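You operate a simulated robot arm through the tools that you are given. There is no shell and no other tool. Be economical: measure what you need, move in short steps, check, and stop when the job is done.

You are at the controls of a simulated robot arm. One attempt, no reset.

## Task
Shine the torch down both bushes, box the dirty one, torch off.
Fine: use the small clear box; lay the torch back; the clean bush stays.

Only the result counts: the job must be done as asked and must still hold three seconds after the hand-in. Knocking over, shifting, dropping, spilling or breaking anything else fails it.

## Robot
A 6-joint arm with a two-finger parallel gripper, fixed in place. Base frame: the origin is at the foot of the arm, x ahead of it, y to its left, z up. Readings come in mm, degrees, newtons and seconds.
With the tool pointing down near the work surface it reaches from about 460 to 880 mm from the base axis. Its first joint turns from -115.0 to 115.0 degrees. Payload 4.2 kg.
The tool frame sits at the grasp point between the pads (the TCP): z along the fingers, y along the line on which they close. The tips reach 23 mm beyond it. The gripper opens to 94 mm. The fingers are 38 mm wide and 10 mm thick; the gripper's body (54 by 96 mm) begins 39 mm behind the TCP.
Orientation is that of the tool frame in the base frame, as a unit quaternion [x, y, z, w]. With the fingers straight down and closing along the base's y, the tool's x points along the base's -x, its y along +y and its z along -z.

## Interface
- The arm moves only by the tool drive_tool. Its argument "plan" is a list that holds one entry, the list of rows, each a list of 7 numbers: the turn, a rotation vector about the tool's x, y, z in degrees, then the shift along the tool's x, y, z in cm, then the finger opening in cm, from 0 to 9.4. In form: [[[ax, ay, az, dx, dy, dz, jaw], ...]]. A call has 1 to 12 rows; each row shifts and turns the commanded pose from where the row before left it, along the tool's axes as they then stand. A row lasts 0.2 s, in which the tool goes at most 50 mm and 8.6 degrees; a call with a longer step from one row to the next is refused whole, and so is a gripper value outside its range. Where a pose cannot be reached the arm comes as near as it can. A force on the tool above 40 N (or 10 N above the force at the start of the call, whichever is more), or a blocked arm, ends the call early, and 0.2 s more pass. The fingers move at their own pace (about 108 mm/s each) and stop on an object; they squeeze with about 32 N. The grip force told is the motor's: it shows also when the fingers shut on nothing. Time passes only in rows, and 0.2 s behind the last, so rows that do not move let the fingers close. It gives the time, the measured TCP pose, the force on the tool (base axes), the opening and the grip force at its end, in the units of the frame above (readings bear some noise).
- Cameras (640 x 400 px; columns grow to the right, rows downward): "scene" is fixed at [217.2, -515.7, 1650.2]; the picture's right is [0.87, -0.50, 0.00], its down [-0.29, -0.49, -0.82] and it looks along [0.41, 0.71, -0.57] (base axes); focal length 319 px, centre (320, 200). "wrist" rides on the gripper at [86, 16, -74] in the tool frame; the picture's right is [-0.18, 0.98, 0.00], its down [-0.58, -0.11, -0.81] and it looks along [-0.79, -0.15, 0.59] (tool axes); focal length 243 px, centre (320, 200). There is no depth. A picture from a camera that has moved, and an enlarged one, comes with that camera's place and axes in the base frame and with its lens. The place of the scene camera against the robot may be out by one fixed shift of up to 25 mm in any direction.
- snapshot(camera): a new picture of that camera. It takes no simulated time.
- lift_body(by): slides the trunk up (or, below 0, down) by that many mm; the arm rides with it, the base frame stays. It gives what a move gives, with no picture.
- close_up(camera, box): a new picture of the part [left, top, right, bottom] of that camera's present view, enlarged. It takes no simulated time.
- close_job(): hands the job in; it is judged then, once.

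Go step by step. Nothing tells you positions but the pictures and the camera data: compare them with the known pose of the tool, close in by small moves and look again before you grip or let go. The budget is 120 turns and 76 pictures, counting those below and the enlarged ones. Unless the task says otherwise, let go and move clear before handing in, and close with one line.

The tools are called by a JSON object that holds its "name" and its "arguments". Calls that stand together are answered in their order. drive_tool: Moves the arm, as the interface text tells. Its arguments: {"type":"object","properties":{"plan":{"type":"array"}},"required":["plan"]} The other tools are called the same way: lift_body (by) slides the trunk up or down; snapshot (camera) takes a picture; close_up (camera, box) takes an enlarged picture of a part of a camera's view; close_job () hands the job in.

At the start:

```text
time_s: 0.0
tcp_pos: [602.4, -32.3, 1344.0]
ee_rot: [-0.001, 1.0, 0.0, 0.001]
contact_force: [-0.3, -0.5, 0.9]
gripper_width: 93.9
gripper_force: 0.1
trunk travel left (down, up): [-825.0, 165.0]
```

scene: 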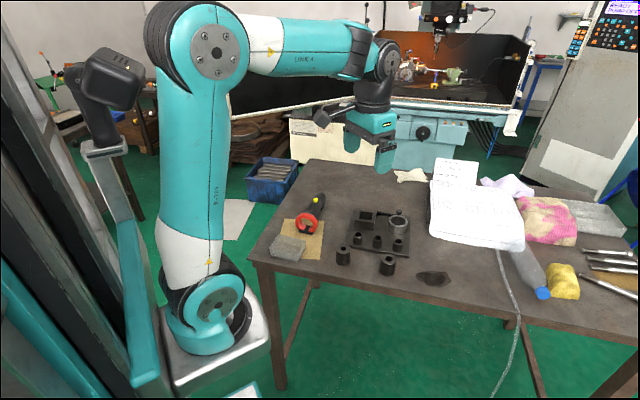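
wrist: 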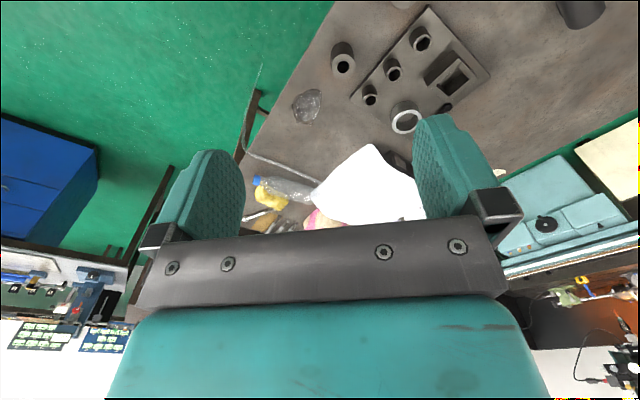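

I see a torch on a tan cloth at the left of the table, a dark fixture plate, and two loose bushes in front of it. I'll zoom in to identify the parts.

{"name": "close_up", "arguments": {"camera": "scene", "box": [250, 170, 350, 280]}}

{"name": "close_up", "arguments": {"camera": "scene", "box": [320, 190, 460, 290]}}

{"name": "close_up", "arguments": {"camera": "scene", "box": [420, 150, 640, 310]}}

{"name": "close_up", "arguments": {"camera": "wrist", "box": [240, 0, 640, 240]}}

```text
3.64 times, centred on (300, 225) of scene
camera zoom: at [217.2, -515.7, 1650.2], right [0.87, -0.5, 0.0], down [-0.29, -0.49, -0.82], along [0.41, 0.71, -0.57], focal length 1161 px, centre (393, 109)
```

zoom: 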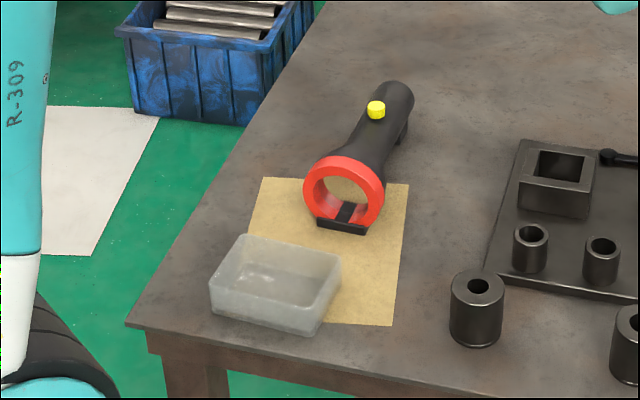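

```text
4.00 times, centred on (390, 240) of scene
camera zoom: at [217.2, -515.7, 1650.2], right [0.87, -0.5, 0.0], down [-0.29, -0.49, -0.82], along [0.41, 0.71, -0.57], focal length 1277 px, centre (40, 40)
```

zoom: 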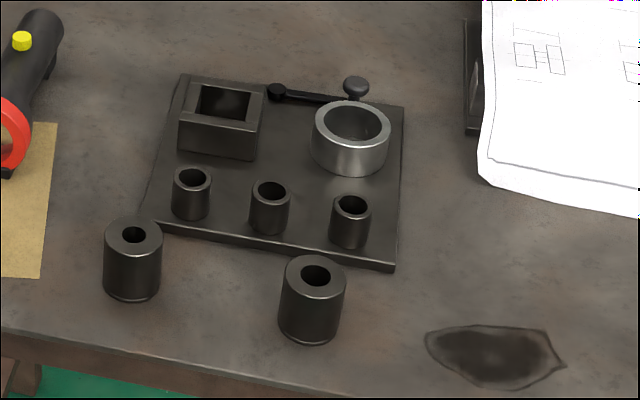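

```text
2.50 times, centred on (530, 230) of scene
camera zoom: at [217.2, -515.7, 1650.2], right [0.87, -0.5, 0.0], down [-0.29, -0.49, -0.82], along [0.41, 0.71, -0.57], focal length 798 px, centre (-205, 125)
```

zoom: 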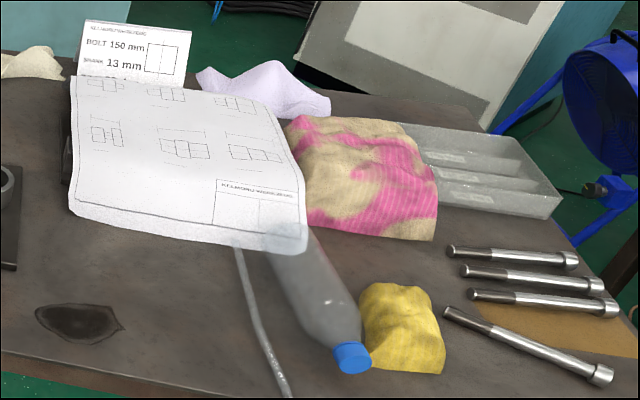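

```text
1.60 times, centred on (440, 120) of wrist
camera zoom: at [516.0, -16.2, 1419.3], right [0.18, 0.98, 0.0], down [0.58, -0.11, 0.81], along [0.79, -0.15, -0.59], focal length 388 px, centre (128, 328)
```

zoom: 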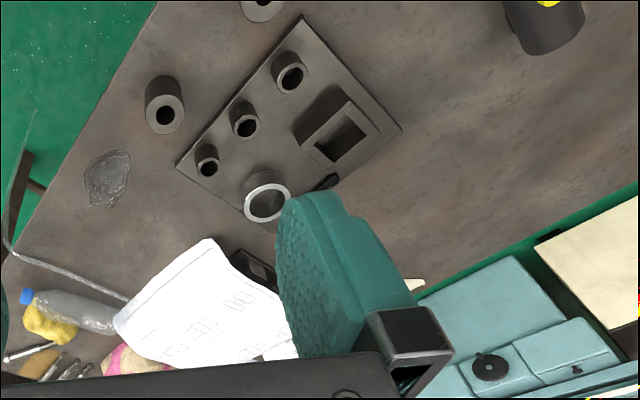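

The small clear box sits near (509, 205), the torch runs from its head near (619, 277) to its tail near (720, 380), and the bushes are near (645, 81) and (742, -24). I'll move to get a wrist view of the torch.

{"name": "drive_tool", "arguments": {"plan": [[[0, 0, 0, 1, 4.5, 0.5, 9.4], [0, 0, 0, 1, 4.5, 0.5, 9.4], [0, 0, 0, 1, 4.5, 0.5, 9.4], [0, 0, 0, 1, 4.5, 0.5, 9.4], [0, 0, 0, 1, 4.5, 0.5, 9.4], [0, 0, 0, 1, 4.5, 0.5, 9.4], [0, 8, 0, 0, 0, 0, 9.4], [0, 8, 0, 0, 0, 0, 9.4], [0, 8, 0, 0, 0, 0, 9.4], [0, 8, 0, 0, 0, 0, 9.4]]]}}

{"name": "snapshot", "arguments": {"camera": "wrist"}}

{"name": "snapshot", "arguments": {"camera": "scene"}}

```text
time_s: 2.2
tcp_pos: [518.2, 220.9, 1283.0]
ee_rot: [0.001, 0.981, 0.008, -0.194]
contact_force: [-0.6, -0.5, 0.7]
gripper_width: 94.1
gripper_force: 0.0
out of reach, approached as far as the arm can: row 8, 9, 10
trunk travel left (down, up): [-825.0, 165.0]
```

```text
69 pictures are left
camera wrist: at [467.8, 236.6, 1383.7], right [0.17, 0.98, -0.06], down [0.84, -0.12, 0.52], along [0.51, -0.14, -0.85], focal length 243 px, centre (320, 200)
```

wrist: 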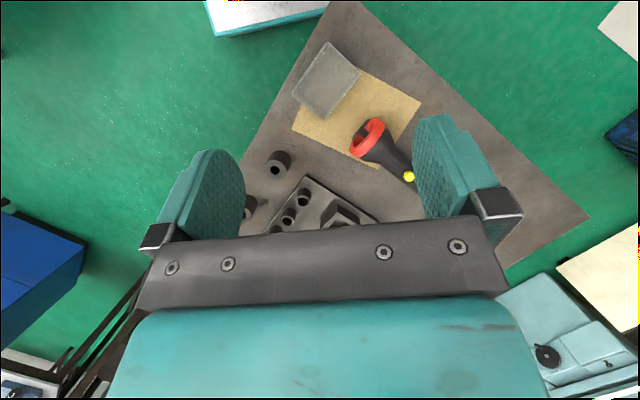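

```text
68 pictures are left
```

scene: 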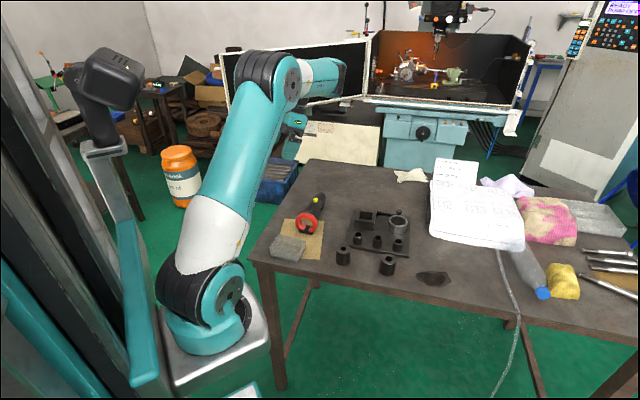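

The wrist view shows the torch, box and cloth together. I'll zoom in on the torch and the box.

{"name": "close_up", "arguments": {"camera": "wrist", "box": [280, 30, 440, 210]}}

```text
2.22 times, centred on (360, 120) of wrist
camera zoom: at [467.8, 236.6, 1383.7], right [0.17, 0.98, -0.06], down [0.84, -0.12, 0.52], along [0.51, -0.14, -0.85], focal length 539 px, centre (231, 378)
```

zoom: 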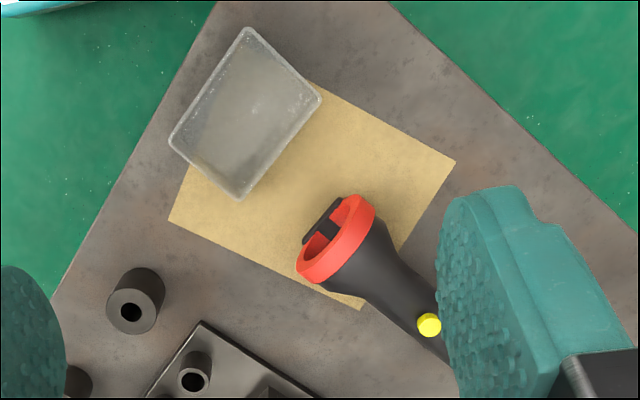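

Both cameras put the torch head near (615, 275) and the box near (510, 210). I'll straighten the tool and see how the pose tracks before going closer.

{"name": "drive_tool", "arguments": {"plan": [[[0, -7.5, 0, 0, 0, 0, 9.4], [0, -7.5, 0, 0, 0, 0, 9.4], [0, -7.5, 0, 0, 0, 0, 9.4]]]}}

```text
time_s: 3.0
tcp_pos: [519.0, 226.5, 1282.9]
ee_rot: [0.002, 1.0, 0.01, -0.026]
contact_force: [0.8, -0.5, 0.5]
gripper_width: 94.1
gripper_force: 0.0
out of reach, approached as far as the arm can: row 1
trunk travel left (down, up): [-825.0, 165.0]
```

Pose tracks well. Now I'll move lower in front of the torch head and yaw to line up with its axis.

{"name": "drive_tool", "arguments": {"plan": [[[0, -3, 0, -1.55, 0.4, 4.3, 9.4], [0, 0, 0, -1.55, 0.4, 4.3, 9.4], [0, 0, 0, -1.55, 0.4, 4.3, 9.4], [0, 0, 0, -1.55, 0.4, 4.3, 9.4], [0, 0, -7.5, 0, 0, 0, 9.4], [0, 0, -7.5, 0, 0, 0, 9.4], [0, 0, -7.5, 0, 0, 0, 9.4], [0, 0, -7.5, 0, 0, 0, 9.4], [0, 0, -7.5, 0, 0, 0, 9.4], [0, 0, -7.5, 0, 0, 0, 9.4]]]}}

{"name": "snapshot", "arguments": {"camera": "wrist"}}

```text
time_s: 5.2
tcp_pos: [578.0, 245.5, 1108.8]
ee_rot: [-0.38, 0.925, 0.01, 0.003]
contact_force: [0.1, 0.7, -0.1]
gripper_width: 93.8
gripper_force: 0.1
trunk travel left (down, up): [-825.0, 165.0]
```

```text
66 pictures are left
camera wrist: at [505.7, 194.8, 1182.9], right [-0.56, 0.83, 0.02], down [0.49, 0.31, 0.81], along [0.67, 0.46, -0.58], focal length 243 px, centre (320, 200)
```

wrist: 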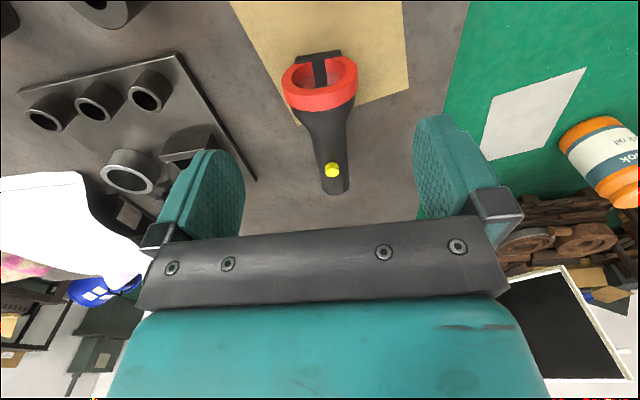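

{"name": "close_up", "arguments": {"camera": "wrist", "box": [250, 30, 410, 210]}}

```text
2.22 times, centred on (330, 120) of wrist
camera zoom: at [505.7, 194.8, 1182.9], right [-0.56, 0.83, 0.02], down [0.49, 0.31, 0.81], along [0.67, 0.46, -0.58], focal length 539 px, centre (298, 378)
```

zoom: 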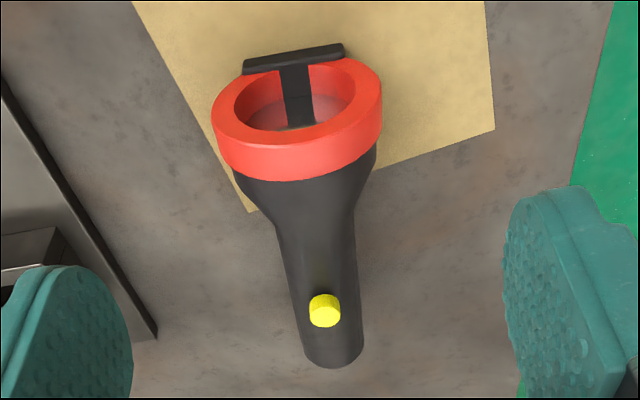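

The torch is an ordinary flashlight: the lens is in the red bezel and the yellow button is on top near the tail, about (694, 344, 962). I'll close the fingers and hover above the button.

{"name": "drive_tool", "arguments": {"plan": [[[0, 0, 0, -3.8, -0.29, 2.4, 0], [0, 0, 0, -3.8, -0.29, 2.4, 0], [0, 0, 0, -3.8, -0.29, 2.4, 0], [0, 0, 0, -3.8, -0.29, 2.4, 0], [0, 0, 0, 0, 0, 0, 0]]]}}

{"name": "snapshot", "arguments": {"camera": "wrist"}}

{"name": "close_up", "arguments": {"camera": "scene", "box": [260, 150, 380, 250]}}

```text
time_s: 6.4
tcp_pos: [694.6, 345.3, 1015.5]
ee_rot: [-0.38, 0.925, 0.009, 0.003]
contact_force: [0.7, 1.4, 0.4]
gripper_width: 0.0
gripper_force: 31.8
trunk travel left (down, up): [-825.0, 165.0]
```

```text
64 pictures are left
camera wrist: at [621.6, 294.7, 1088.8], right [-0.56, 0.83, 0.02], down [0.49, 0.31, 0.81], along [0.67, 0.46, -0.58], focal length 243 px, centre (320, 200)
```

wrist: 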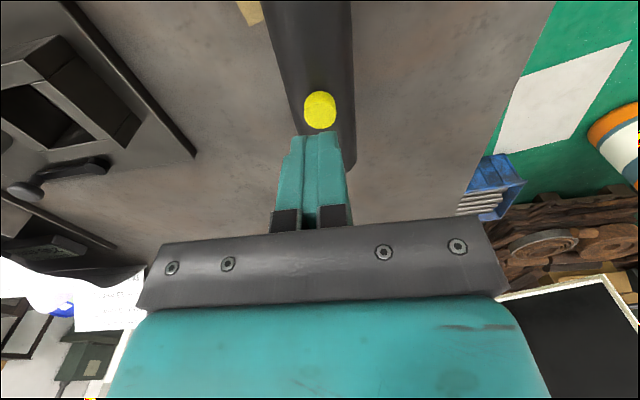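

```text
4.00 times, centred on (320, 200) of scene
camera zoom: at [217.2, -515.7, 1650.2], right [0.87, -0.5, 0.0], down [-0.29, -0.49, -0.82], along [0.41, 0.71, -0.57], focal length 1277 px, centre (320, 200)
```

zoom: 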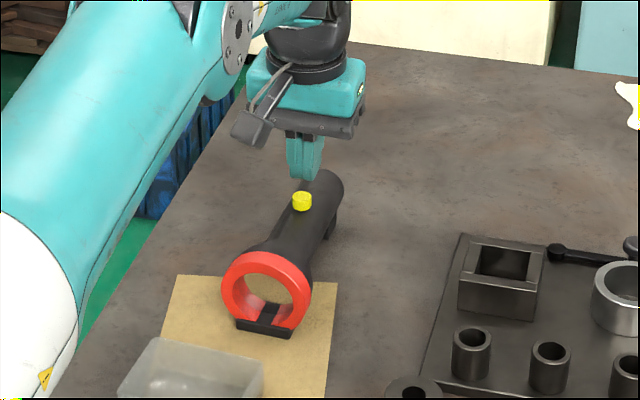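

Fingertips are aligned over the button with about 30 mm to go. Pressing in small steps.

{"name": "drive_tool", "arguments": {"plan": [[[0, 0, 0, 0, 0, 2.6, 0], [0, 0, 0, 0, 0, 0.2, 0], [0, 0, 0, 0, 0, 0.2, 0], [0, 0, 0, 0, 0, 0.2, 0]]]}}

{"name": "close_up", "arguments": {"camera": "scene", "box": [260, 150, 380, 250]}}

```text
time_s: 7.4
tcp_pos: [696.3, 347.5, 990.9]
ee_rot: [-0.379, 0.925, 0.012, 0.009]
contact_force: [3.8, 0.7, 19.5]
gripper_width: 0.0
gripper_force: 32.1
trunk travel left (down, up): [-825.0, 165.0]
stopped in row 4: the force on the tool passed its limit (the readings are from after the stop); the commanded pose is now the measured one
```

```text
4.00 times, centred on (320, 200) of scene
camera zoom: at [217.2, -515.7, 1650.2], right [0.87, -0.5, 0.0], down [-0.29, -0.49, -0.82], along [0.41, 0.71, -0.57], focal length 1277 px, centre (320, 200)
```

zoom: 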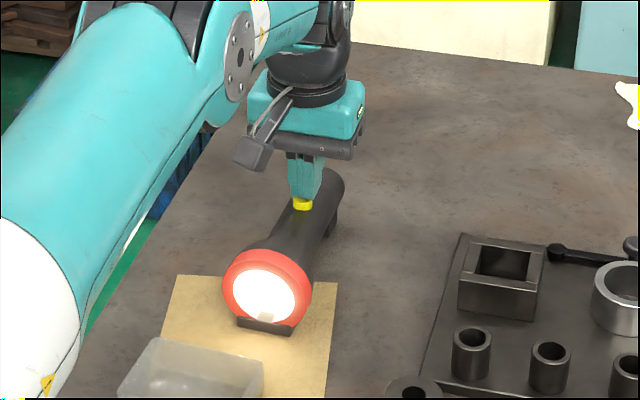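

The light is on. Lifting off to check that it stays on.

{"name": "drive_tool", "arguments": {"plan": [[[0, 0, 0, 0, 0, -4, 0], [0, 0, 0, 0, 0, -4, 9.4], [0, 0, 0, 0, 0, 0, 9.4]]]}}

{"name": "close_up", "arguments": {"camera": "scene", "box": [260, 150, 380, 250]}}

{"name": "snapshot", "arguments": {"camera": "wrist"}}

```text
time_s: 8.2
tcp_pos: [695.3, 344.2, 1064.9]
ee_rot: [-0.379, 0.926, 0.01, 0.006]
contact_force: [-0.7, -0.9, 0.6]
gripper_width: 93.9
gripper_force: 0.1
trunk travel left (down, up): [-825.0, 165.0]
```

```text
4.00 times, centred on (320, 200) of scene
camera zoom: at [217.2, -515.7, 1650.2], right [0.87, -0.5, 0.0], down [-0.29, -0.49, -0.82], along [0.41, 0.71, -0.57], focal length 1277 px, centre (320, 200)
```

zoom: 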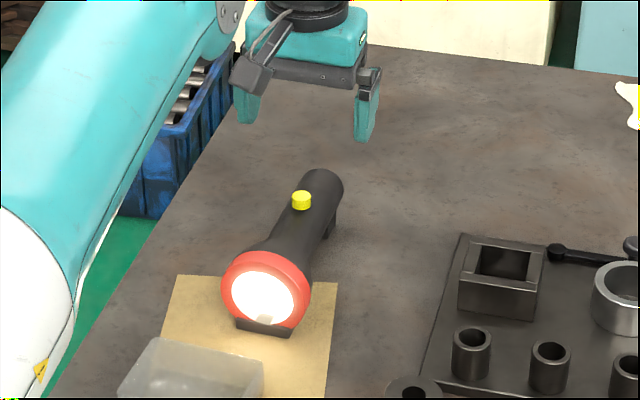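

```text
60 pictures are left
camera wrist: at [621.7, 293.5, 1138.3], right [-0.56, 0.83, 0.02], down [0.49, 0.31, 0.81], along [0.67, 0.46, -0.58], focal length 243 px, centre (320, 200)
```

wrist: 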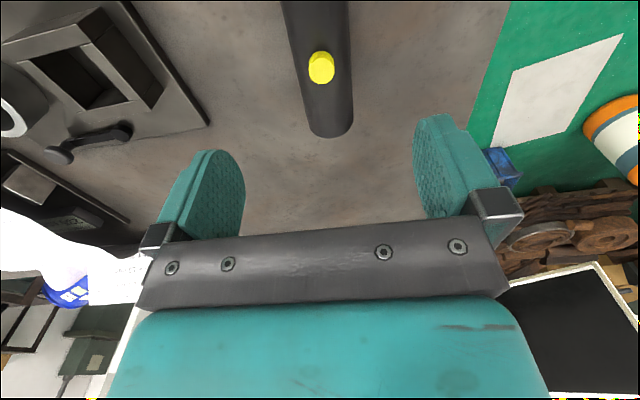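

The torch latches on. Before picking it up I'll look down the bores with the wrist camera, starting at the bush near (645, 81).

{"name": "drive_tool", "arguments": {"plan": [[[0, 0, 0, 3.68, -2.53, -1.4, 9.4], [0, 0, 0, 3.68, -2.53, -1.4, 9.4], [0, 0, 0, 3.68, -2.53, -1.4, 9.4], [0, 0, 0, 3.68, -2.53, -1.4, 9.4], [0, 0, 0, 3.68, -2.53, -1.4, 9.4], [0, 0, 0, 3.68, -2.53, -1.4, 9.4], [0, 0, 7.5, 0, 0, 0, 9.4], [0, 0, 7.5, 0, 0, 0, 9.4], [0, 0, 7.5, 0, 0, 0, 9.4], [0, 0, 7.5, 0, 0, 0, 9.4], [0, 0, 7.5, 0, 0, 0, 9.4], [0, 0, 7.5, 0, 0, 0, 9.4]]]}}

{"name": "drive_tool", "arguments": {"plan": [[[0, 7.2, 0, 0, 0, 0, 9.4], [0, 7.2, 0, 0, 0, 0, 9.4], [0, 7.2, 0, 0, 0, 0, 9.4], [0, 7.2, 0, 0, 0, 0, 9.4], [0, 7.2, 0, 0, 0, 0, 9.4]]]}}

{"name": "snapshot", "arguments": {"camera": "wrist"}}

```text
time_s: 10.8
tcp_pos: [643.6, 81.7, 1145.0]
ee_rot: [0.005, 1.0, 0.012, 0.0]
contact_force: [0.1, 0.2, -0.7]
gripper_width: 94.3
gripper_force: 0.0
trunk travel left (down, up): [-825.0, 165.0]
```

```text
time_s: 12.0
tcp_pos: [643.9, 79.7, 1145.5]
ee_rot: [0.001, 0.961, 0.012, -0.278]
contact_force: [0.7, 0.5, -0.6]
gripper_width: 94.1
gripper_force: 0.0
out of reach, approached as far as the arm can: row 5
trunk travel left (down, up): [-825.0, 165.0]
```

```text
59 pictures are left
camera wrist: at [611.2, 94.3, 1254.7], right [0.16, 0.98, -0.08], down [0.92, -0.12, 0.37], along [0.35, -0.13, -0.93], focal length 243 px, centre (320, 200)
```

wrist: 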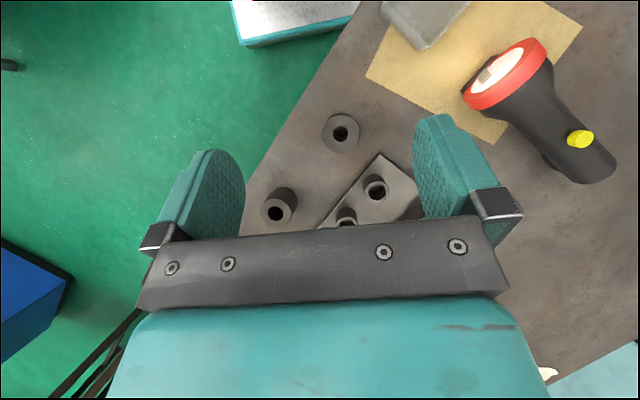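

{"name": "close_up", "arguments": {"camera": "wrist", "box": [315, 108, 365, 160]}}

{"name": "close_up", "arguments": {"camera": "wrist", "box": [250, 180, 310, 230]}}

```text
7.69 times, centred on (340, 134) of wrist
camera zoom: at [611.2, 94.3, 1254.7], right [0.16, 0.98, -0.08], down [0.92, -0.12, 0.37], along [0.35, -0.13, -0.93], focal length 1866 px, centre (166, 708)
```

zoom: 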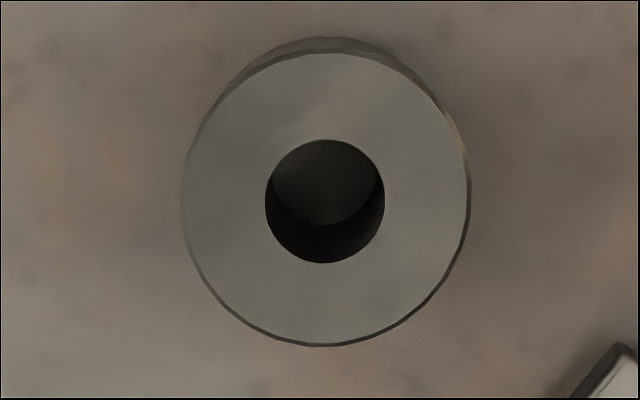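

```text
8.00 times, centred on (280, 205) of wrist
camera zoom: at [611.2, 94.3, 1254.7], right [0.16, 0.98, -0.08], down [0.92, -0.12, 0.37], along [0.35, -0.13, -0.93], focal length 1941 px, centre (640, 160)
```

zoom: 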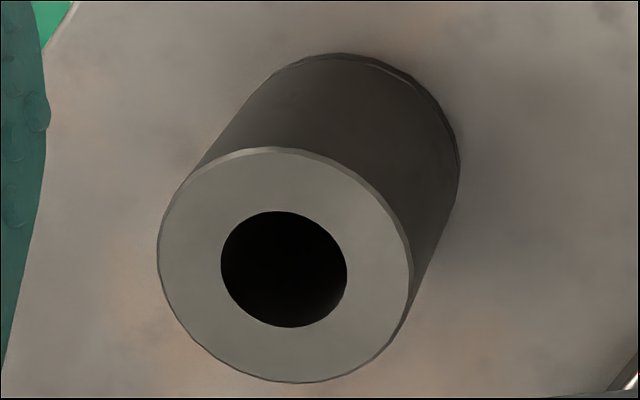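

Bush A is at about (643, 90) and bush B at about (733, -10). The bores are too dark to judge unlit, so I'll straighten up, yaw to the torch axis (about 41.3°) and go and grip the torch.

{"name": "drive_tool", "arguments": {"plan": [[[0, -8.1, 0, 0, 0, 0, 9.4], [0, -8.1, 0, 0, 0, 0, 9.4], [0, -8.1, 0, 0, 0, 0, 9.4], [0, -8.1, 0, 0, 0, 0, 9.4], [1.4, 0, 0, 0, 0, 0, 9.4], [0, 0, -8.2, 0, 3.5, 0, 9.4], [0, 0, -8.2, 0, 3.5, 0, 9.4], [0, 0, -8.2, 0, 3.5, 0, 9.4], [0, 0, -8.2, 0, 3.5, 0, 9.4], [0, 0, -8.2, 0, 3.5, 0, 9.4]]]}}

```text
time_s: 14.2
tcp_pos: [595.0, 244.7, 1145.4]
ee_rot: [-0.347, 0.938, 0.0, 0.0]
contact_force: [0.5, 0.0, 0.0]
gripper_width: 93.8
gripper_force: 0.0
trunk travel left (down, up): [-825.0, 165.0]
```

Yaw is good. Moving above the grasp point on the barrel, just in front of the button.

{"name": "drive_tool", "arguments": {"plan": [[[0, 0, -0.7, -2.83, 0.285, 3.5, 9.4], [0, 0, 0, -2.83, 0.285, 3.5, 9.4], [0, 0, 0, -2.83, 0.285, 3.5, 9.4], [0, 0, 0, -2.83, 0.285, 3.5, 9.4]]]}}

{"name": "snapshot", "arguments": {"camera": "wrist"}}

{"name": "close_up", "arguments": {"camera": "scene", "box": [260, 150, 380, 250]}}

```text
time_s: 15.2
tcp_pos: [675.3, 326.3, 1004.4]
ee_rot: [-0.351, 0.936, 0.0, 0.001]
contact_force: [-0.7, -1.1, 1.3]
gripper_width: 94.2
gripper_force: 0.1
trunk travel left (down, up): [-825.0, 165.0]
```

```text
56 pictures are left
camera wrist: at [599.3, 281.6, 1078.9], right [-0.51, 0.86, 0.0], down [0.51, 0.3, 0.81], along [0.7, 0.41, -0.59], focal length 243 px, centre (320, 200)
```

wrist: 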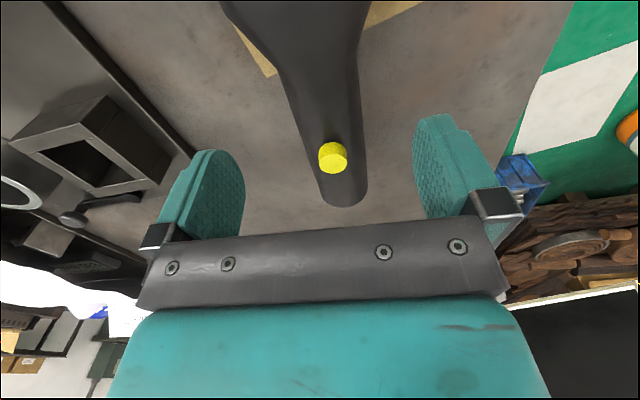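

```text
4.00 times, centred on (320, 200) of scene
camera zoom: at [217.2, -515.7, 1650.2], right [0.87, -0.5, 0.0], down [-0.29, -0.49, -0.82], along [0.41, 0.71, -0.57], focal length 1277 px, centre (320, 200)
```

zoom: 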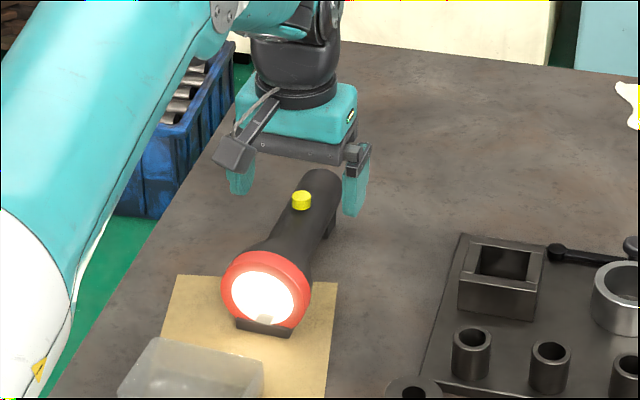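

The torch axis is nearer 43° and about 2 mm to tool +y of me. I'll correct that, descend to z≈934 and close.

{"name": "drive_tool", "arguments": {"plan": [[[0, 0, -1.7, 0, 0.17, 2.5, 9.4], [0, 0, 0, 0, 0, 2.5, 9.4], [0, 0, 0, 0, 0, 2.0, 9.4], [0, 0, 0, 0, 0, 0, 6.5]]]}}

{"name": "snapshot", "arguments": {"camera": "wrist"}}

```text
time_s: 16.2
tcp_pos: [673.8, 329.5, 934.6]
ee_rot: [-0.365, 0.931, 0.0, 0.002]
contact_force: [1.0, 1.0, 0.1]
gripper_width: 64.8
gripper_force: 0.1
trunk travel left (down, up): [-825.0, 165.0]
```

```text
54 pictures are left
camera wrist: at [600.4, 283.0, 1008.8], right [-0.53, 0.84, 0.0], down [0.5, 0.32, 0.81], along [0.68, 0.43, -0.59], focal length 243 px, centre (320, 200)
```

wrist: 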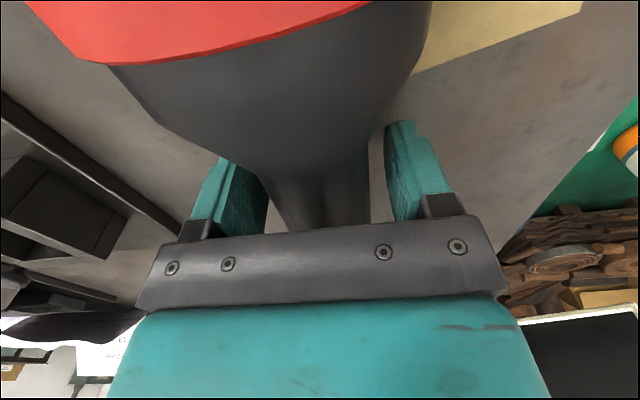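

The barrel is centred between the pads. Closing now.

{"name": "drive_tool", "arguments": {"plan": [[[0, 0, 0, 0, 0, 0, 4.5], [0, 0, 0, 0, 0, 0, 3.0], [0, 0, 0, 0, 0, 0, 3.0]]]}}

{"name": "close_up", "arguments": {"camera": "scene", "box": [260, 150, 380, 250]}}

```text
time_s: 17.0
tcp_pos: [676.0, 329.3, 935.9]
ee_rot: [-0.366, 0.931, -0.001, 0.001]
contact_force: [0.7, -1.4, 2.6]
gripper_width: 41.1
gripper_force: 32.3
trunk travel left (down, up): [-825.0, 165.0]
```

```text
4.00 times, centred on (320, 200) of scene
camera zoom: at [217.2, -515.7, 1650.2], right [0.87, -0.5, 0.0], down [-0.29, -0.49, -0.82], along [0.41, 0.71, -0.57], focal length 1277 px, centre (320, 200)
```

zoom: 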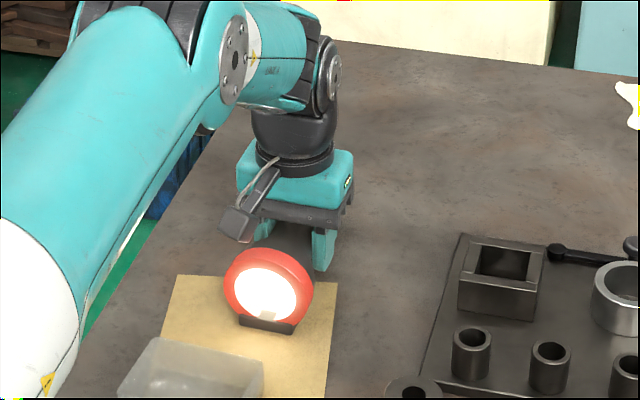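

The torch is gripped at 41.1 mm, at pose (676, 329, 936). Lifting straight up.

{"name": "drive_tool", "arguments": {"plan": [[[0, 0, 0, 0, 0, -1, 3.0], [0, 0, 0, 0, 0, -3, 3.0], [0, 0, 0, 0, 0, -4.5, 3.0], [0, 0, 0, 0, 0, -4.5, 3.0], [0, 0, 0, 0, 0, -4.5, 3.0], [0, 0, 0, 0, 0, -4.5, 3.0], [0, 0, 0, 0, 0, -3, 3.0]]]}}

{"name": "snapshot", "arguments": {"camera": "scene"}}

```text
time_s: 18.6
tcp_pos: [674.8, 331.3, 1186.4]
ee_rot: [-0.365, 0.931, -0.001, 0.0]
contact_force: [0.6, -2.8, -2.5]
gripper_width: 43.2
gripper_force: 32.4
trunk travel left (down, up): [-825.0, 165.0]
```

```text
52 pictures are left
```

scene: 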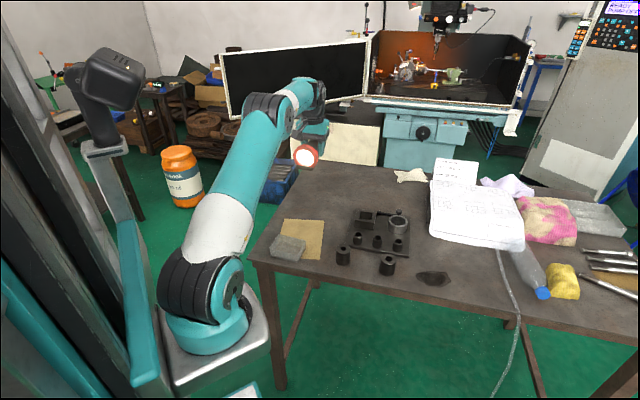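

{"name": "close_up", "arguments": {"camera": "scene", "box": [270, 90, 370, 190]}}

{"name": "snapshot", "arguments": {"camera": "wrist"}}

```text
4.00 times, centred on (320, 140) of scene
camera zoom: at [217.2, -515.7, 1650.2], right [0.87, -0.5, 0.0], down [-0.29, -0.49, -0.82], along [0.41, 0.71, -0.57], focal length 1277 px, centre (320, 440)
```

zoom: 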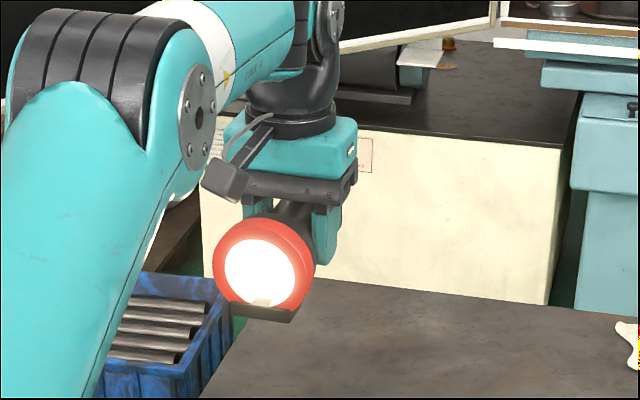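

```text
50 pictures are left
camera wrist: at [600.7, 284.0, 1260.3], right [-0.53, 0.85, 0.0], down [0.5, 0.32, 0.81], along [0.68, 0.43, -0.59], focal length 243 px, centre (320, 200)
```

wrist: 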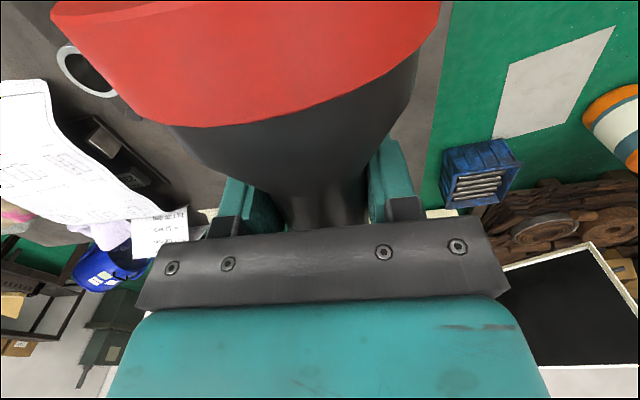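

The torch is held but it rocked nose-up in the grip, so it's slightly tail-heavy. I'll pitch the tool up so the lens points down; this takes the tipping load off the grip.

{"name": "drive_tool", "arguments": {"plan": [[[0, -6, 0, 0, 0, 0, 3.0], [0, -8, 0, 0, 0, 0, 3.0], [0, -8, 0, 0, 0, 0, 3.0], [0, -8, 0, 0, 0, 0, 3.0], [0, -8, 0, 0, 0, 0, 3.0], [0, -8, 0, 0, 0, 0, 3.0], [0, -8, 0, 0, 0, 0, 3.0], [0, -8, 0, 0, 0, 0, 3.0], [0, -8, 0, 0, 0, 0, 3.0], [0, -8, 0, 0, 0, 0, 3.0], [0, -8, 0, 0, 0, 0, 3.0], [0, -4, 0, 0, 0, 0, 3.0]]]}}

{"name": "snapshot", "arguments": {"camera": "scene"}}

```text
time_s: 21.2
tcp_pos: [674.5, 328.9, 1184.9]
ee_rot: [-0.258, 0.657, 0.258, 0.659]
contact_force: [0.5, -0.7, -2.7]
gripper_width: 43.2
gripper_force: 32.2
trunk travel left (down, up): [-825.0, 165.0]
```

```text
49 pictures are left
```

scene: 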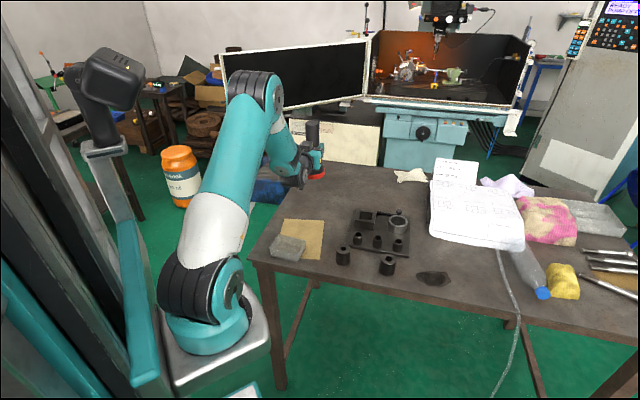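

{"name": "close_up", "arguments": {"camera": "scene", "box": [270, 110, 370, 200]}}

{"name": "snapshot", "arguments": {"camera": "wrist"}}

```text
4.44 times, centred on (320, 155) of scene
camera zoom: at [217.2, -515.7, 1650.2], right [0.87, -0.5, 0.0], down [-0.29, -0.49, -0.82], along [0.41, 0.71, -0.57], focal length 1419 px, centre (320, 400)
```

zoom: 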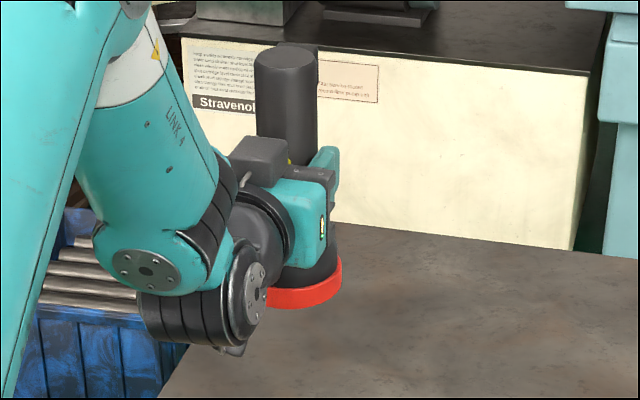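

```text
47 pictures are left
camera wrist: at [608.2, 290.3, 1098.0], right [-0.67, 0.72, 0.18], down [-0.52, -0.63, 0.58], along [0.53, 0.29, 0.79], focal length 243 px, centre (320, 200)
```

wrist: 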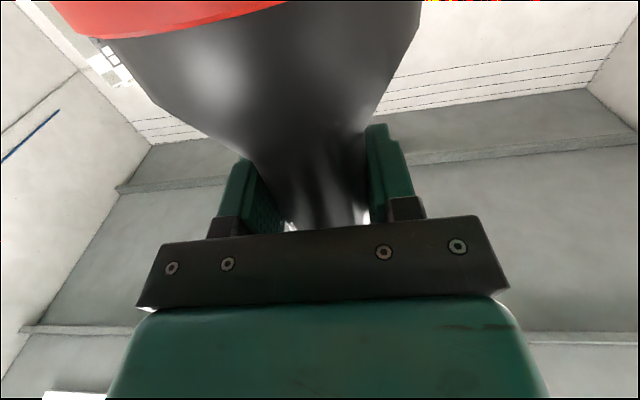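

The torch now hangs near vertical with the lens down. I'll yaw to face straight ahead and carry it over bush A.

{"name": "drive_tool", "arguments": {"plan": [[[8.5, 0, 0, 0, 0, 0, 3.0], [8.5, 0, 0, 0, 0, 0, 3.0], [8.5, 0, 0, 0, 0, 0, 3.0], [8.5, 0, 0, 0, 0, 0, 3.0], [8.5, 0, 0, 0, 0, 0, 3.0], [0, 0, 0, 0, -3.98, -0.52, 3.0], [0, 0, 0, 0, -3.98, -0.52, 3.0], [0, 0, 0, 0, -3.98, -0.52, 3.0], [0, 0, 0, 0, -3.98, -0.52, 3.0], [0, 0, 0, 0, -3.98, -0.52, 3.0], [0, 0, 0, 0, -3.98, -0.52, 3.0]]]}}

{"name": "snapshot", "arguments": {"camera": "scene"}}

{"name": "close_up", "arguments": {"camera": "scene", "box": [300, 120, 460, 290]}}

```text
time_s: 23.6
tcp_pos: [682.4, 110.5, 1216.4]
ee_rot: [-0.003, 0.708, 0.002, 0.706]
contact_force: [-0.2, 1.4, -2.7]
gripper_width: 43.2
gripper_force: 31.8
out of reach, approached as far as the arm can: row 9, 10, 11
trunk travel left (down, up): [-825.0, 165.0]
```

```text
46 pictures are left
```

scene: 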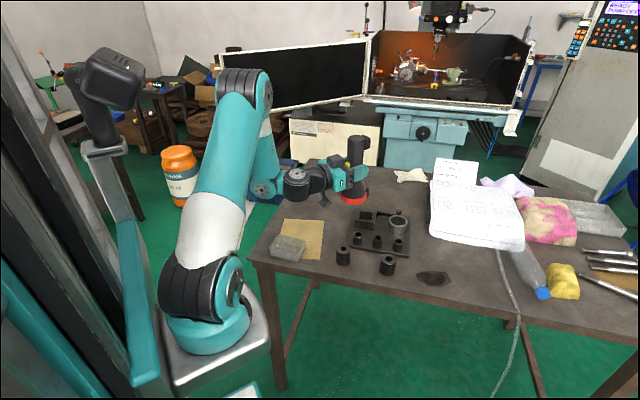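

```text
2.35 times, centred on (380, 205) of scene
camera zoom: at [217.2, -515.7, 1650.2], right [0.87, -0.5, 0.0], down [-0.29, -0.49, -0.82], along [0.41, 0.71, -0.57], focal length 751 px, centre (179, 188)
```

zoom: 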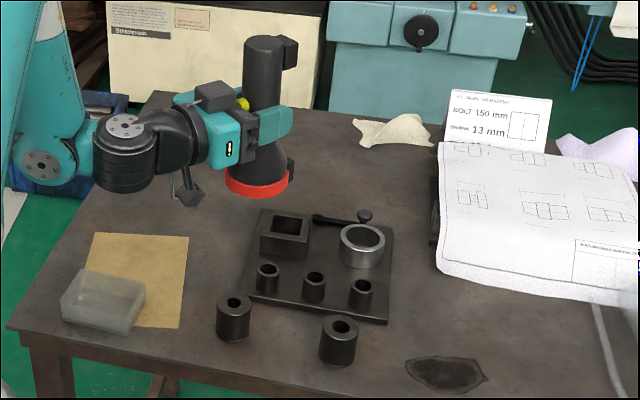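

With the tool horizontal I can't get in this close facing outward, but the torch is hanging vertical to within about a degree. I'll swing the tool about the vertical so the arm comes in from the +y side, which also clears the camera view.

{"name": "drive_tool", "arguments": {"plan": [[[8.5, 0, 0, 0, 0, 0, 3.0], [8.5, 0, 0, 0, 0, 0, 3.0], [8.5, 0, 0, 0, 0, 0, 3.0], [8.5, 0, 0, 0, 0, 0, 3.0], [8.5, 0, 0, 0, 0, 0, 3.0], [8.5, 0, 0, 0, 0, 0, 3.0], [8.5, 0, 0, 0, 0, 0, 3.0]]]}}

```text
time_s: 25.2
tcp_pos: [806.9, 8.8, 1230.2]
ee_rot: [0.316, 0.673, -0.29, 0.603]
contact_force: [-0.3, -0.2, -2.7]
gripper_width: 43.1
gripper_force: 32.2
out of reach, approached as far as the arm can: row 2, 3, 4, 5, 6, 7
trunk travel left (down, up): [-825.0, 165.0]
```

That swing ran into a joint limit and pushed the tool out. I'll undo it, then change the trunk height to get more room to fold in.

{"name": "drive_tool", "arguments": {"plan": [[[-8.5, 0, 0, 0, 0, 0, 3.0], [-8.5, 0, 0, 0, 0, 0, 3.0], [-8.5, 0, 0, 0, 0, 0, 3.0], [-8.5, 0, 0, 0, 0, 0, 3.0], [-8.5, 0, 0, 0, 0, 0, 3.0]]]}}

{"name": "snapshot", "arguments": {"camera": "scene"}}

```text
time_s: 26.4
tcp_pos: [807.5, 10.6, 1227.7]
ee_rot: [0.074, 0.732, -0.025, 0.677]
contact_force: [-0.3, -0.4, -3.7]
gripper_width: 43.1
gripper_force: 32.1
trunk travel left (down, up): [-825.0, 165.0]
```

```text
44 pictures are left
```

scene: 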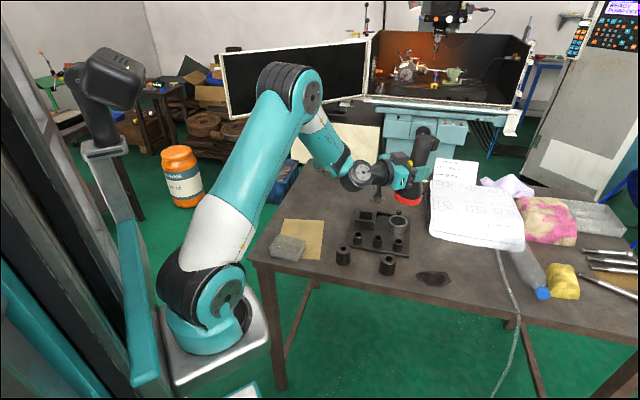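

The elbow fold is what limits me. I'll level the torch and raise it, then lower the trunk so the arm can come in closer.

{"name": "drive_tool", "arguments": {"plan": [[[0, -4.8, -3.7, 0, 0, 0, 3.0], [0, 0, 0, -4, 1, -2, 3.0], [0, 0, 0, -4, 1, -2, 3.0], [0, 0, 0, -4, 1, -2, 3.0], [0, 0, 0, -4, 1, -2, 3.0], [0, 0, 0, -4, 1, -1, 3.0]]]}}

{"name": "lift_body", "arguments": {"by": -150}}

```text
time_s: 27.8
tcp_pos: [723.6, 72.4, 1426.2]
ee_rot: [0.049, 0.705, -0.051, 0.706]
contact_force: [0.6, -0.6, -3.0]
gripper_width: 43.1
gripper_force: 31.7
trunk travel left (down, up): [-825.0, 165.0]
```

```text
time_s: 29.5
tcp_pos: [724.4, 71.6, 1276.4]
ee_rot: [0.049, 0.704, -0.051, 0.707]
contact_force: [-0.1, 0.2, -2.5]
gripper_width: 42.9
gripper_force: 32.2
trunk travel left (down, up): [-675.0, 315.0]
```

{"name": "drive_tool", "arguments": {"plan": [[[0, 0, 0, 0, 0.3, -2.8, 3.0], [0, 0, 0, 0, 0.2, -2.8, 3.0], [0, 0, 0, 0, 0.1, -2.7, 3.0]]]}}

{"name": "snapshot", "arguments": {"camera": "scene"}}

```text
time_s: 30.3
tcp_pos: [641.2, 86.2, 1277.4]
ee_rot: [0.05, 0.704, -0.051, 0.706]
contact_force: [-0.1, -0.3, -3.7]
gripper_width: 43.0
gripper_force: 31.6
trunk travel left (down, up): [-675.0, 315.0]
```

```text
43 pictures are left
```

scene: 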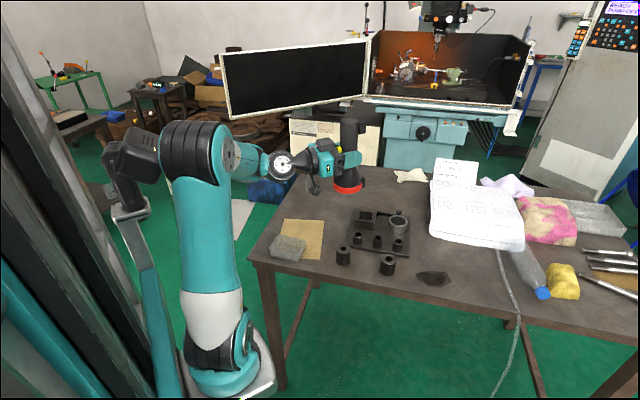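

That works: the torch is above bush A. Lowering straight down with the trunk.

{"name": "lift_body", "arguments": {"by": -130}}

{"name": "close_up", "arguments": {"camera": "scene", "box": [290, 130, 450, 290]}}

```text
time_s: 31.9
tcp_pos: [642.2, 85.8, 1147.3]
ee_rot: [0.05, 0.704, -0.051, 0.706]
contact_force: [0.2, 0.9, -4.4]
gripper_width: 43.1
gripper_force: 32.0
trunk travel left (down, up): [-545.0, 445.0]
```

```text
2.50 times, centred on (370, 210) of scene
camera zoom: at [217.2, -515.7, 1650.2], right [0.87, -0.5, 0.0], down [-0.29, -0.49, -0.82], along [0.41, 0.71, -0.57], focal length 798 px, centre (195, 175)
```

zoom: 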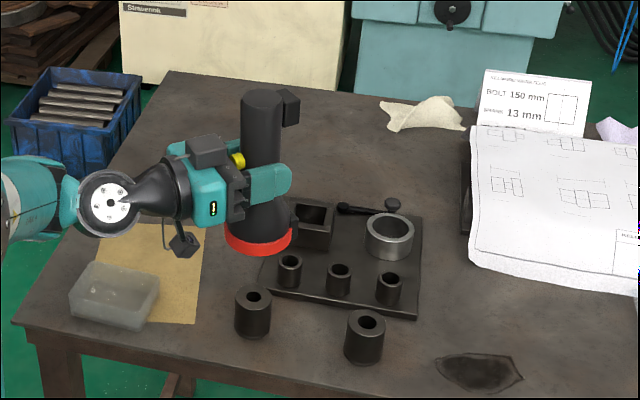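

{"name": "close_up", "arguments": {"camera": "scene", "box": [328, 238, 358, 258]}}

{"name": "close_up", "arguments": {"camera": "scene", "box": [373, 248, 403, 268]}}

```text
16.00 times, centred on (343, 248) of scene
camera zoom: at [217.2, -515.7, 1650.2], right [0.87, -0.5, 0.0], down [-0.29, -0.49, -0.82], along [0.41, 0.71, -0.57], focal length 5108 px, centre (-48, -568)
```

zoom: 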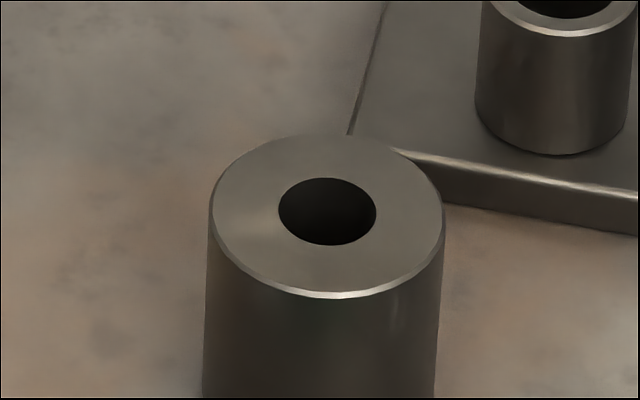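

```text
16.00 times, centred on (388, 258) of scene
camera zoom: at [217.2, -515.7, 1650.2], right [0.87, -0.5, 0.0], down [-0.29, -0.49, -0.82], along [0.41, 0.71, -0.57], focal length 5108 px, centre (-768, -728)
```

zoom: 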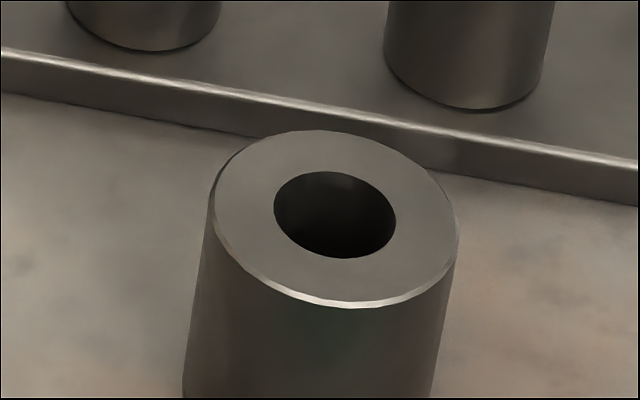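

No glow shows in the bore from about 90 mm up. I'll bring the lens closer, to about 45 mm above it, and look again.

{"name": "lift_body", "arguments": {"by": -42}}

{"name": "close_up", "arguments": {"camera": "scene", "box": [313, 220, 373, 270]}}

```text
time_s: 32.7
tcp_pos: [642.5, 87.8, 1106.6]
ee_rot: [0.05, 0.704, -0.051, 0.706]
contact_force: [-0.3, -0.4, -3.0]
gripper_width: 43.0
gripper_force: 31.5
trunk travel left (down, up): [-503.0, 487.0]
```

```text
8.00 times, centred on (343, 245) of scene
camera zoom: at [217.2, -515.7, 1650.2], right [0.87, -0.5, 0.0], down [-0.29, -0.49, -0.82], along [0.41, 0.71, -0.57], focal length 2554 px, centre (136, -160)
```

zoom: 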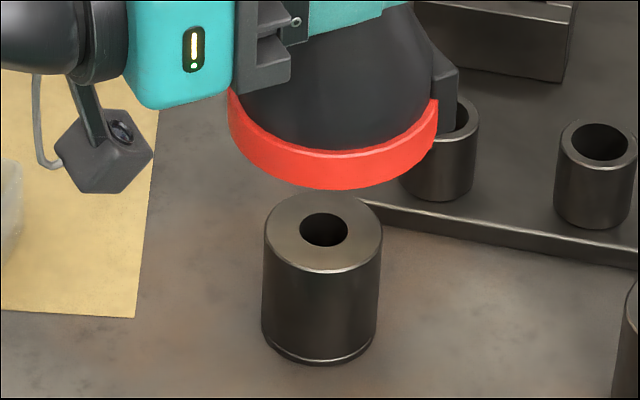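

{"name": "close_up", "arguments": {"camera": "scene", "box": [334, 240, 354, 256]}}

{"name": "snapshot", "arguments": {"camera": "wrist"}}

```text
16.00 times, centred on (344, 248) of scene
camera zoom: at [217.2, -515.7, 1650.2], right [0.87, -0.5, 0.0], down [-0.29, -0.49, -0.82], along [0.41, 0.71, -0.57], focal length 5108 px, centre (-64, -568)
```

zoom: 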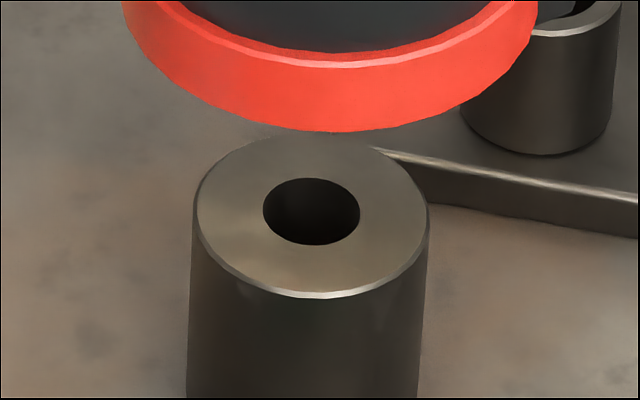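

```text
37 pictures are left
camera wrist: at [570.7, 114.1, 1018.9], right [0.14, 0.97, 0.18], down [-0.81, 0.01, 0.58], along [0.56, -0.23, 0.79], focal length 243 px, centre (320, 200)
```

wrist: 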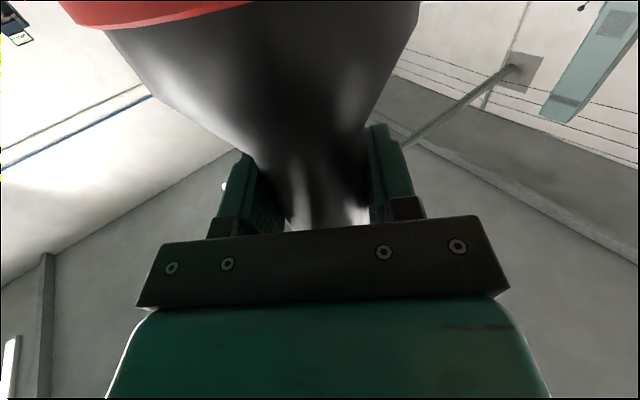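

The light only faintly warms bush A's top face and its bore reads dark. I'll shine it down bush B the same way.

{"name": "drive_tool", "arguments": {"plan": [[[0, 0, 0, -1.5, -0.5, 0.5, 3.0], [0, 0, 0, -1, -2.6, 3.3, 3.0], [0, 0, 0, 0, -2.8, 3.3, 3.0], [0, 0, 0, 0, -2.6, 3.3, 3.0], [0, 0, 0, 1, 0, 0, 3.0], [0, 0, 0, 1.5, 0, 0, 3.0], [0, 0, 0, 0, 0, 0, 3.0]]]}}

{"name": "close_up", "arguments": {"camera": "scene", "box": [358, 230, 418, 280]}}

{"name": "close_up", "arguments": {"camera": "scene", "box": [378, 250, 398, 266]}}

```text
time_s: 34.3
tcp_pos: [732.5, -11.8, 1108.1]
ee_rot: [0.05, 0.705, -0.051, 0.706]
contact_force: [0.6, -1.0, -3.2]
gripper_width: 43.1
gripper_force: 32.0
trunk travel left (down, up): [-503.0, 487.0]
```

```text
8.00 times, centred on (388, 255) of scene
camera zoom: at [217.2, -515.7, 1650.2], right [0.87, -0.5, 0.0], down [-0.29, -0.49, -0.82], along [0.41, 0.71, -0.57], focal length 2554 px, centre (-224, -240)
```

zoom: 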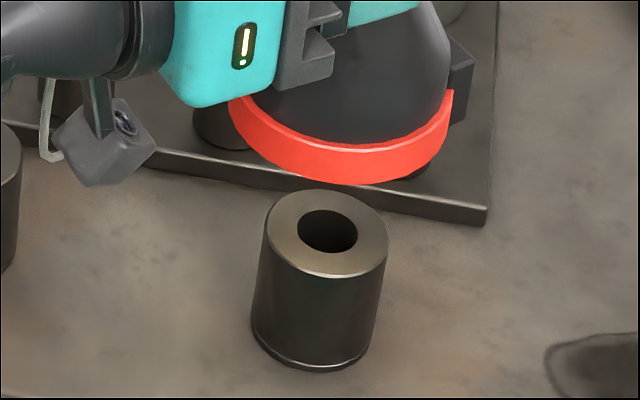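

```text
16.00 times, centred on (388, 258) of scene
camera zoom: at [217.2, -515.7, 1650.2], right [0.87, -0.5, 0.0], down [-0.29, -0.49, -0.82], along [0.41, 0.71, -0.57], focal length 5108 px, centre (-768, -728)
```

zoom: 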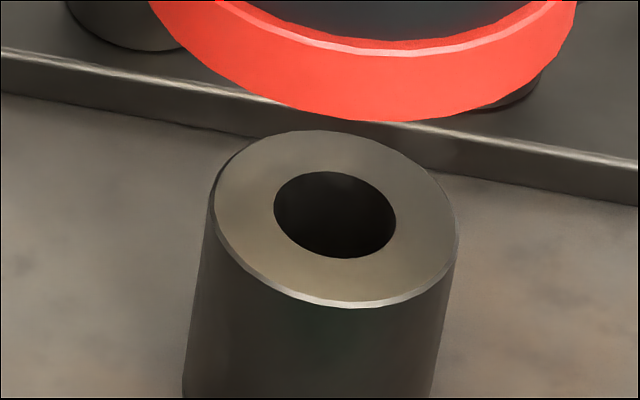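

I've shone the lit torch squarely down both bores. From the side camera the bores stay dark, so I'll lay the torch back and then look straight down each bush with the wrist camera. First I'll raise the torch and carry it back.

{"name": "lift_body", "arguments": {"by": 150}}

{"name": "drive_tool", "arguments": {"plan": [[[-6.4, 0, 0, 0, 4.12, -1.3, 3.0], [-6.4, 0, 0, 0, 4.24, -0.83, 3.0], [-6.4, 0, 0, 0, 4.31, -0.35, 3.0], [-6.4, 0, 0, 0, 4.32, 0.13, 3.0], [-6.4, 0, 0, 0, 4.27, 0.61, 3.0], [-6.4, 0, 0, 0, 4.18, 1.08, 3.0], [-6.4, 0, 0, 0, 4.03, 1.55, 3.0], [-6.4, 0, 0, 0, 3.84, 1.98, 3.0], [0, 0, 0, 3, 0, 0, 3.0], [0, 0, 0, 3, 0, 0, 3.0], [0, 0, 0, 3, 0, 0, 3.0]]]}}

{"name": "lift_body", "arguments": {"by": 172}}

```text
time_s: 36.1
tcp_pos: [731.7, -11.8, 1258.8]
ee_rot: [0.05, 0.705, -0.05, 0.706]
contact_force: [0.8, 0.7, -2.9]
gripper_width: 43.0
gripper_force: 31.8
trunk travel left (down, up): [-653.0, 337.0]
```

```text
time_s: 38.5
tcp_pos: [676.6, 328.9, 1167.3]
ee_rot: [-0.261, 0.657, 0.26, 0.658]
contact_force: [-0.2, -0.3, -2.1]
gripper_width: 43.2
gripper_force: 31.9
trunk travel left (down, up): [-653.0, 337.0]
```

```text
time_s: 40.4
tcp_pos: [675.6, 330.0, 1339.9]
ee_rot: [-0.261, 0.657, 0.258, 0.658]
contact_force: [0.4, 0.0, -2.5]
gripper_width: 43.0
gripper_force: 32.2
trunk travel left (down, up): [-825.0, 165.0]
```

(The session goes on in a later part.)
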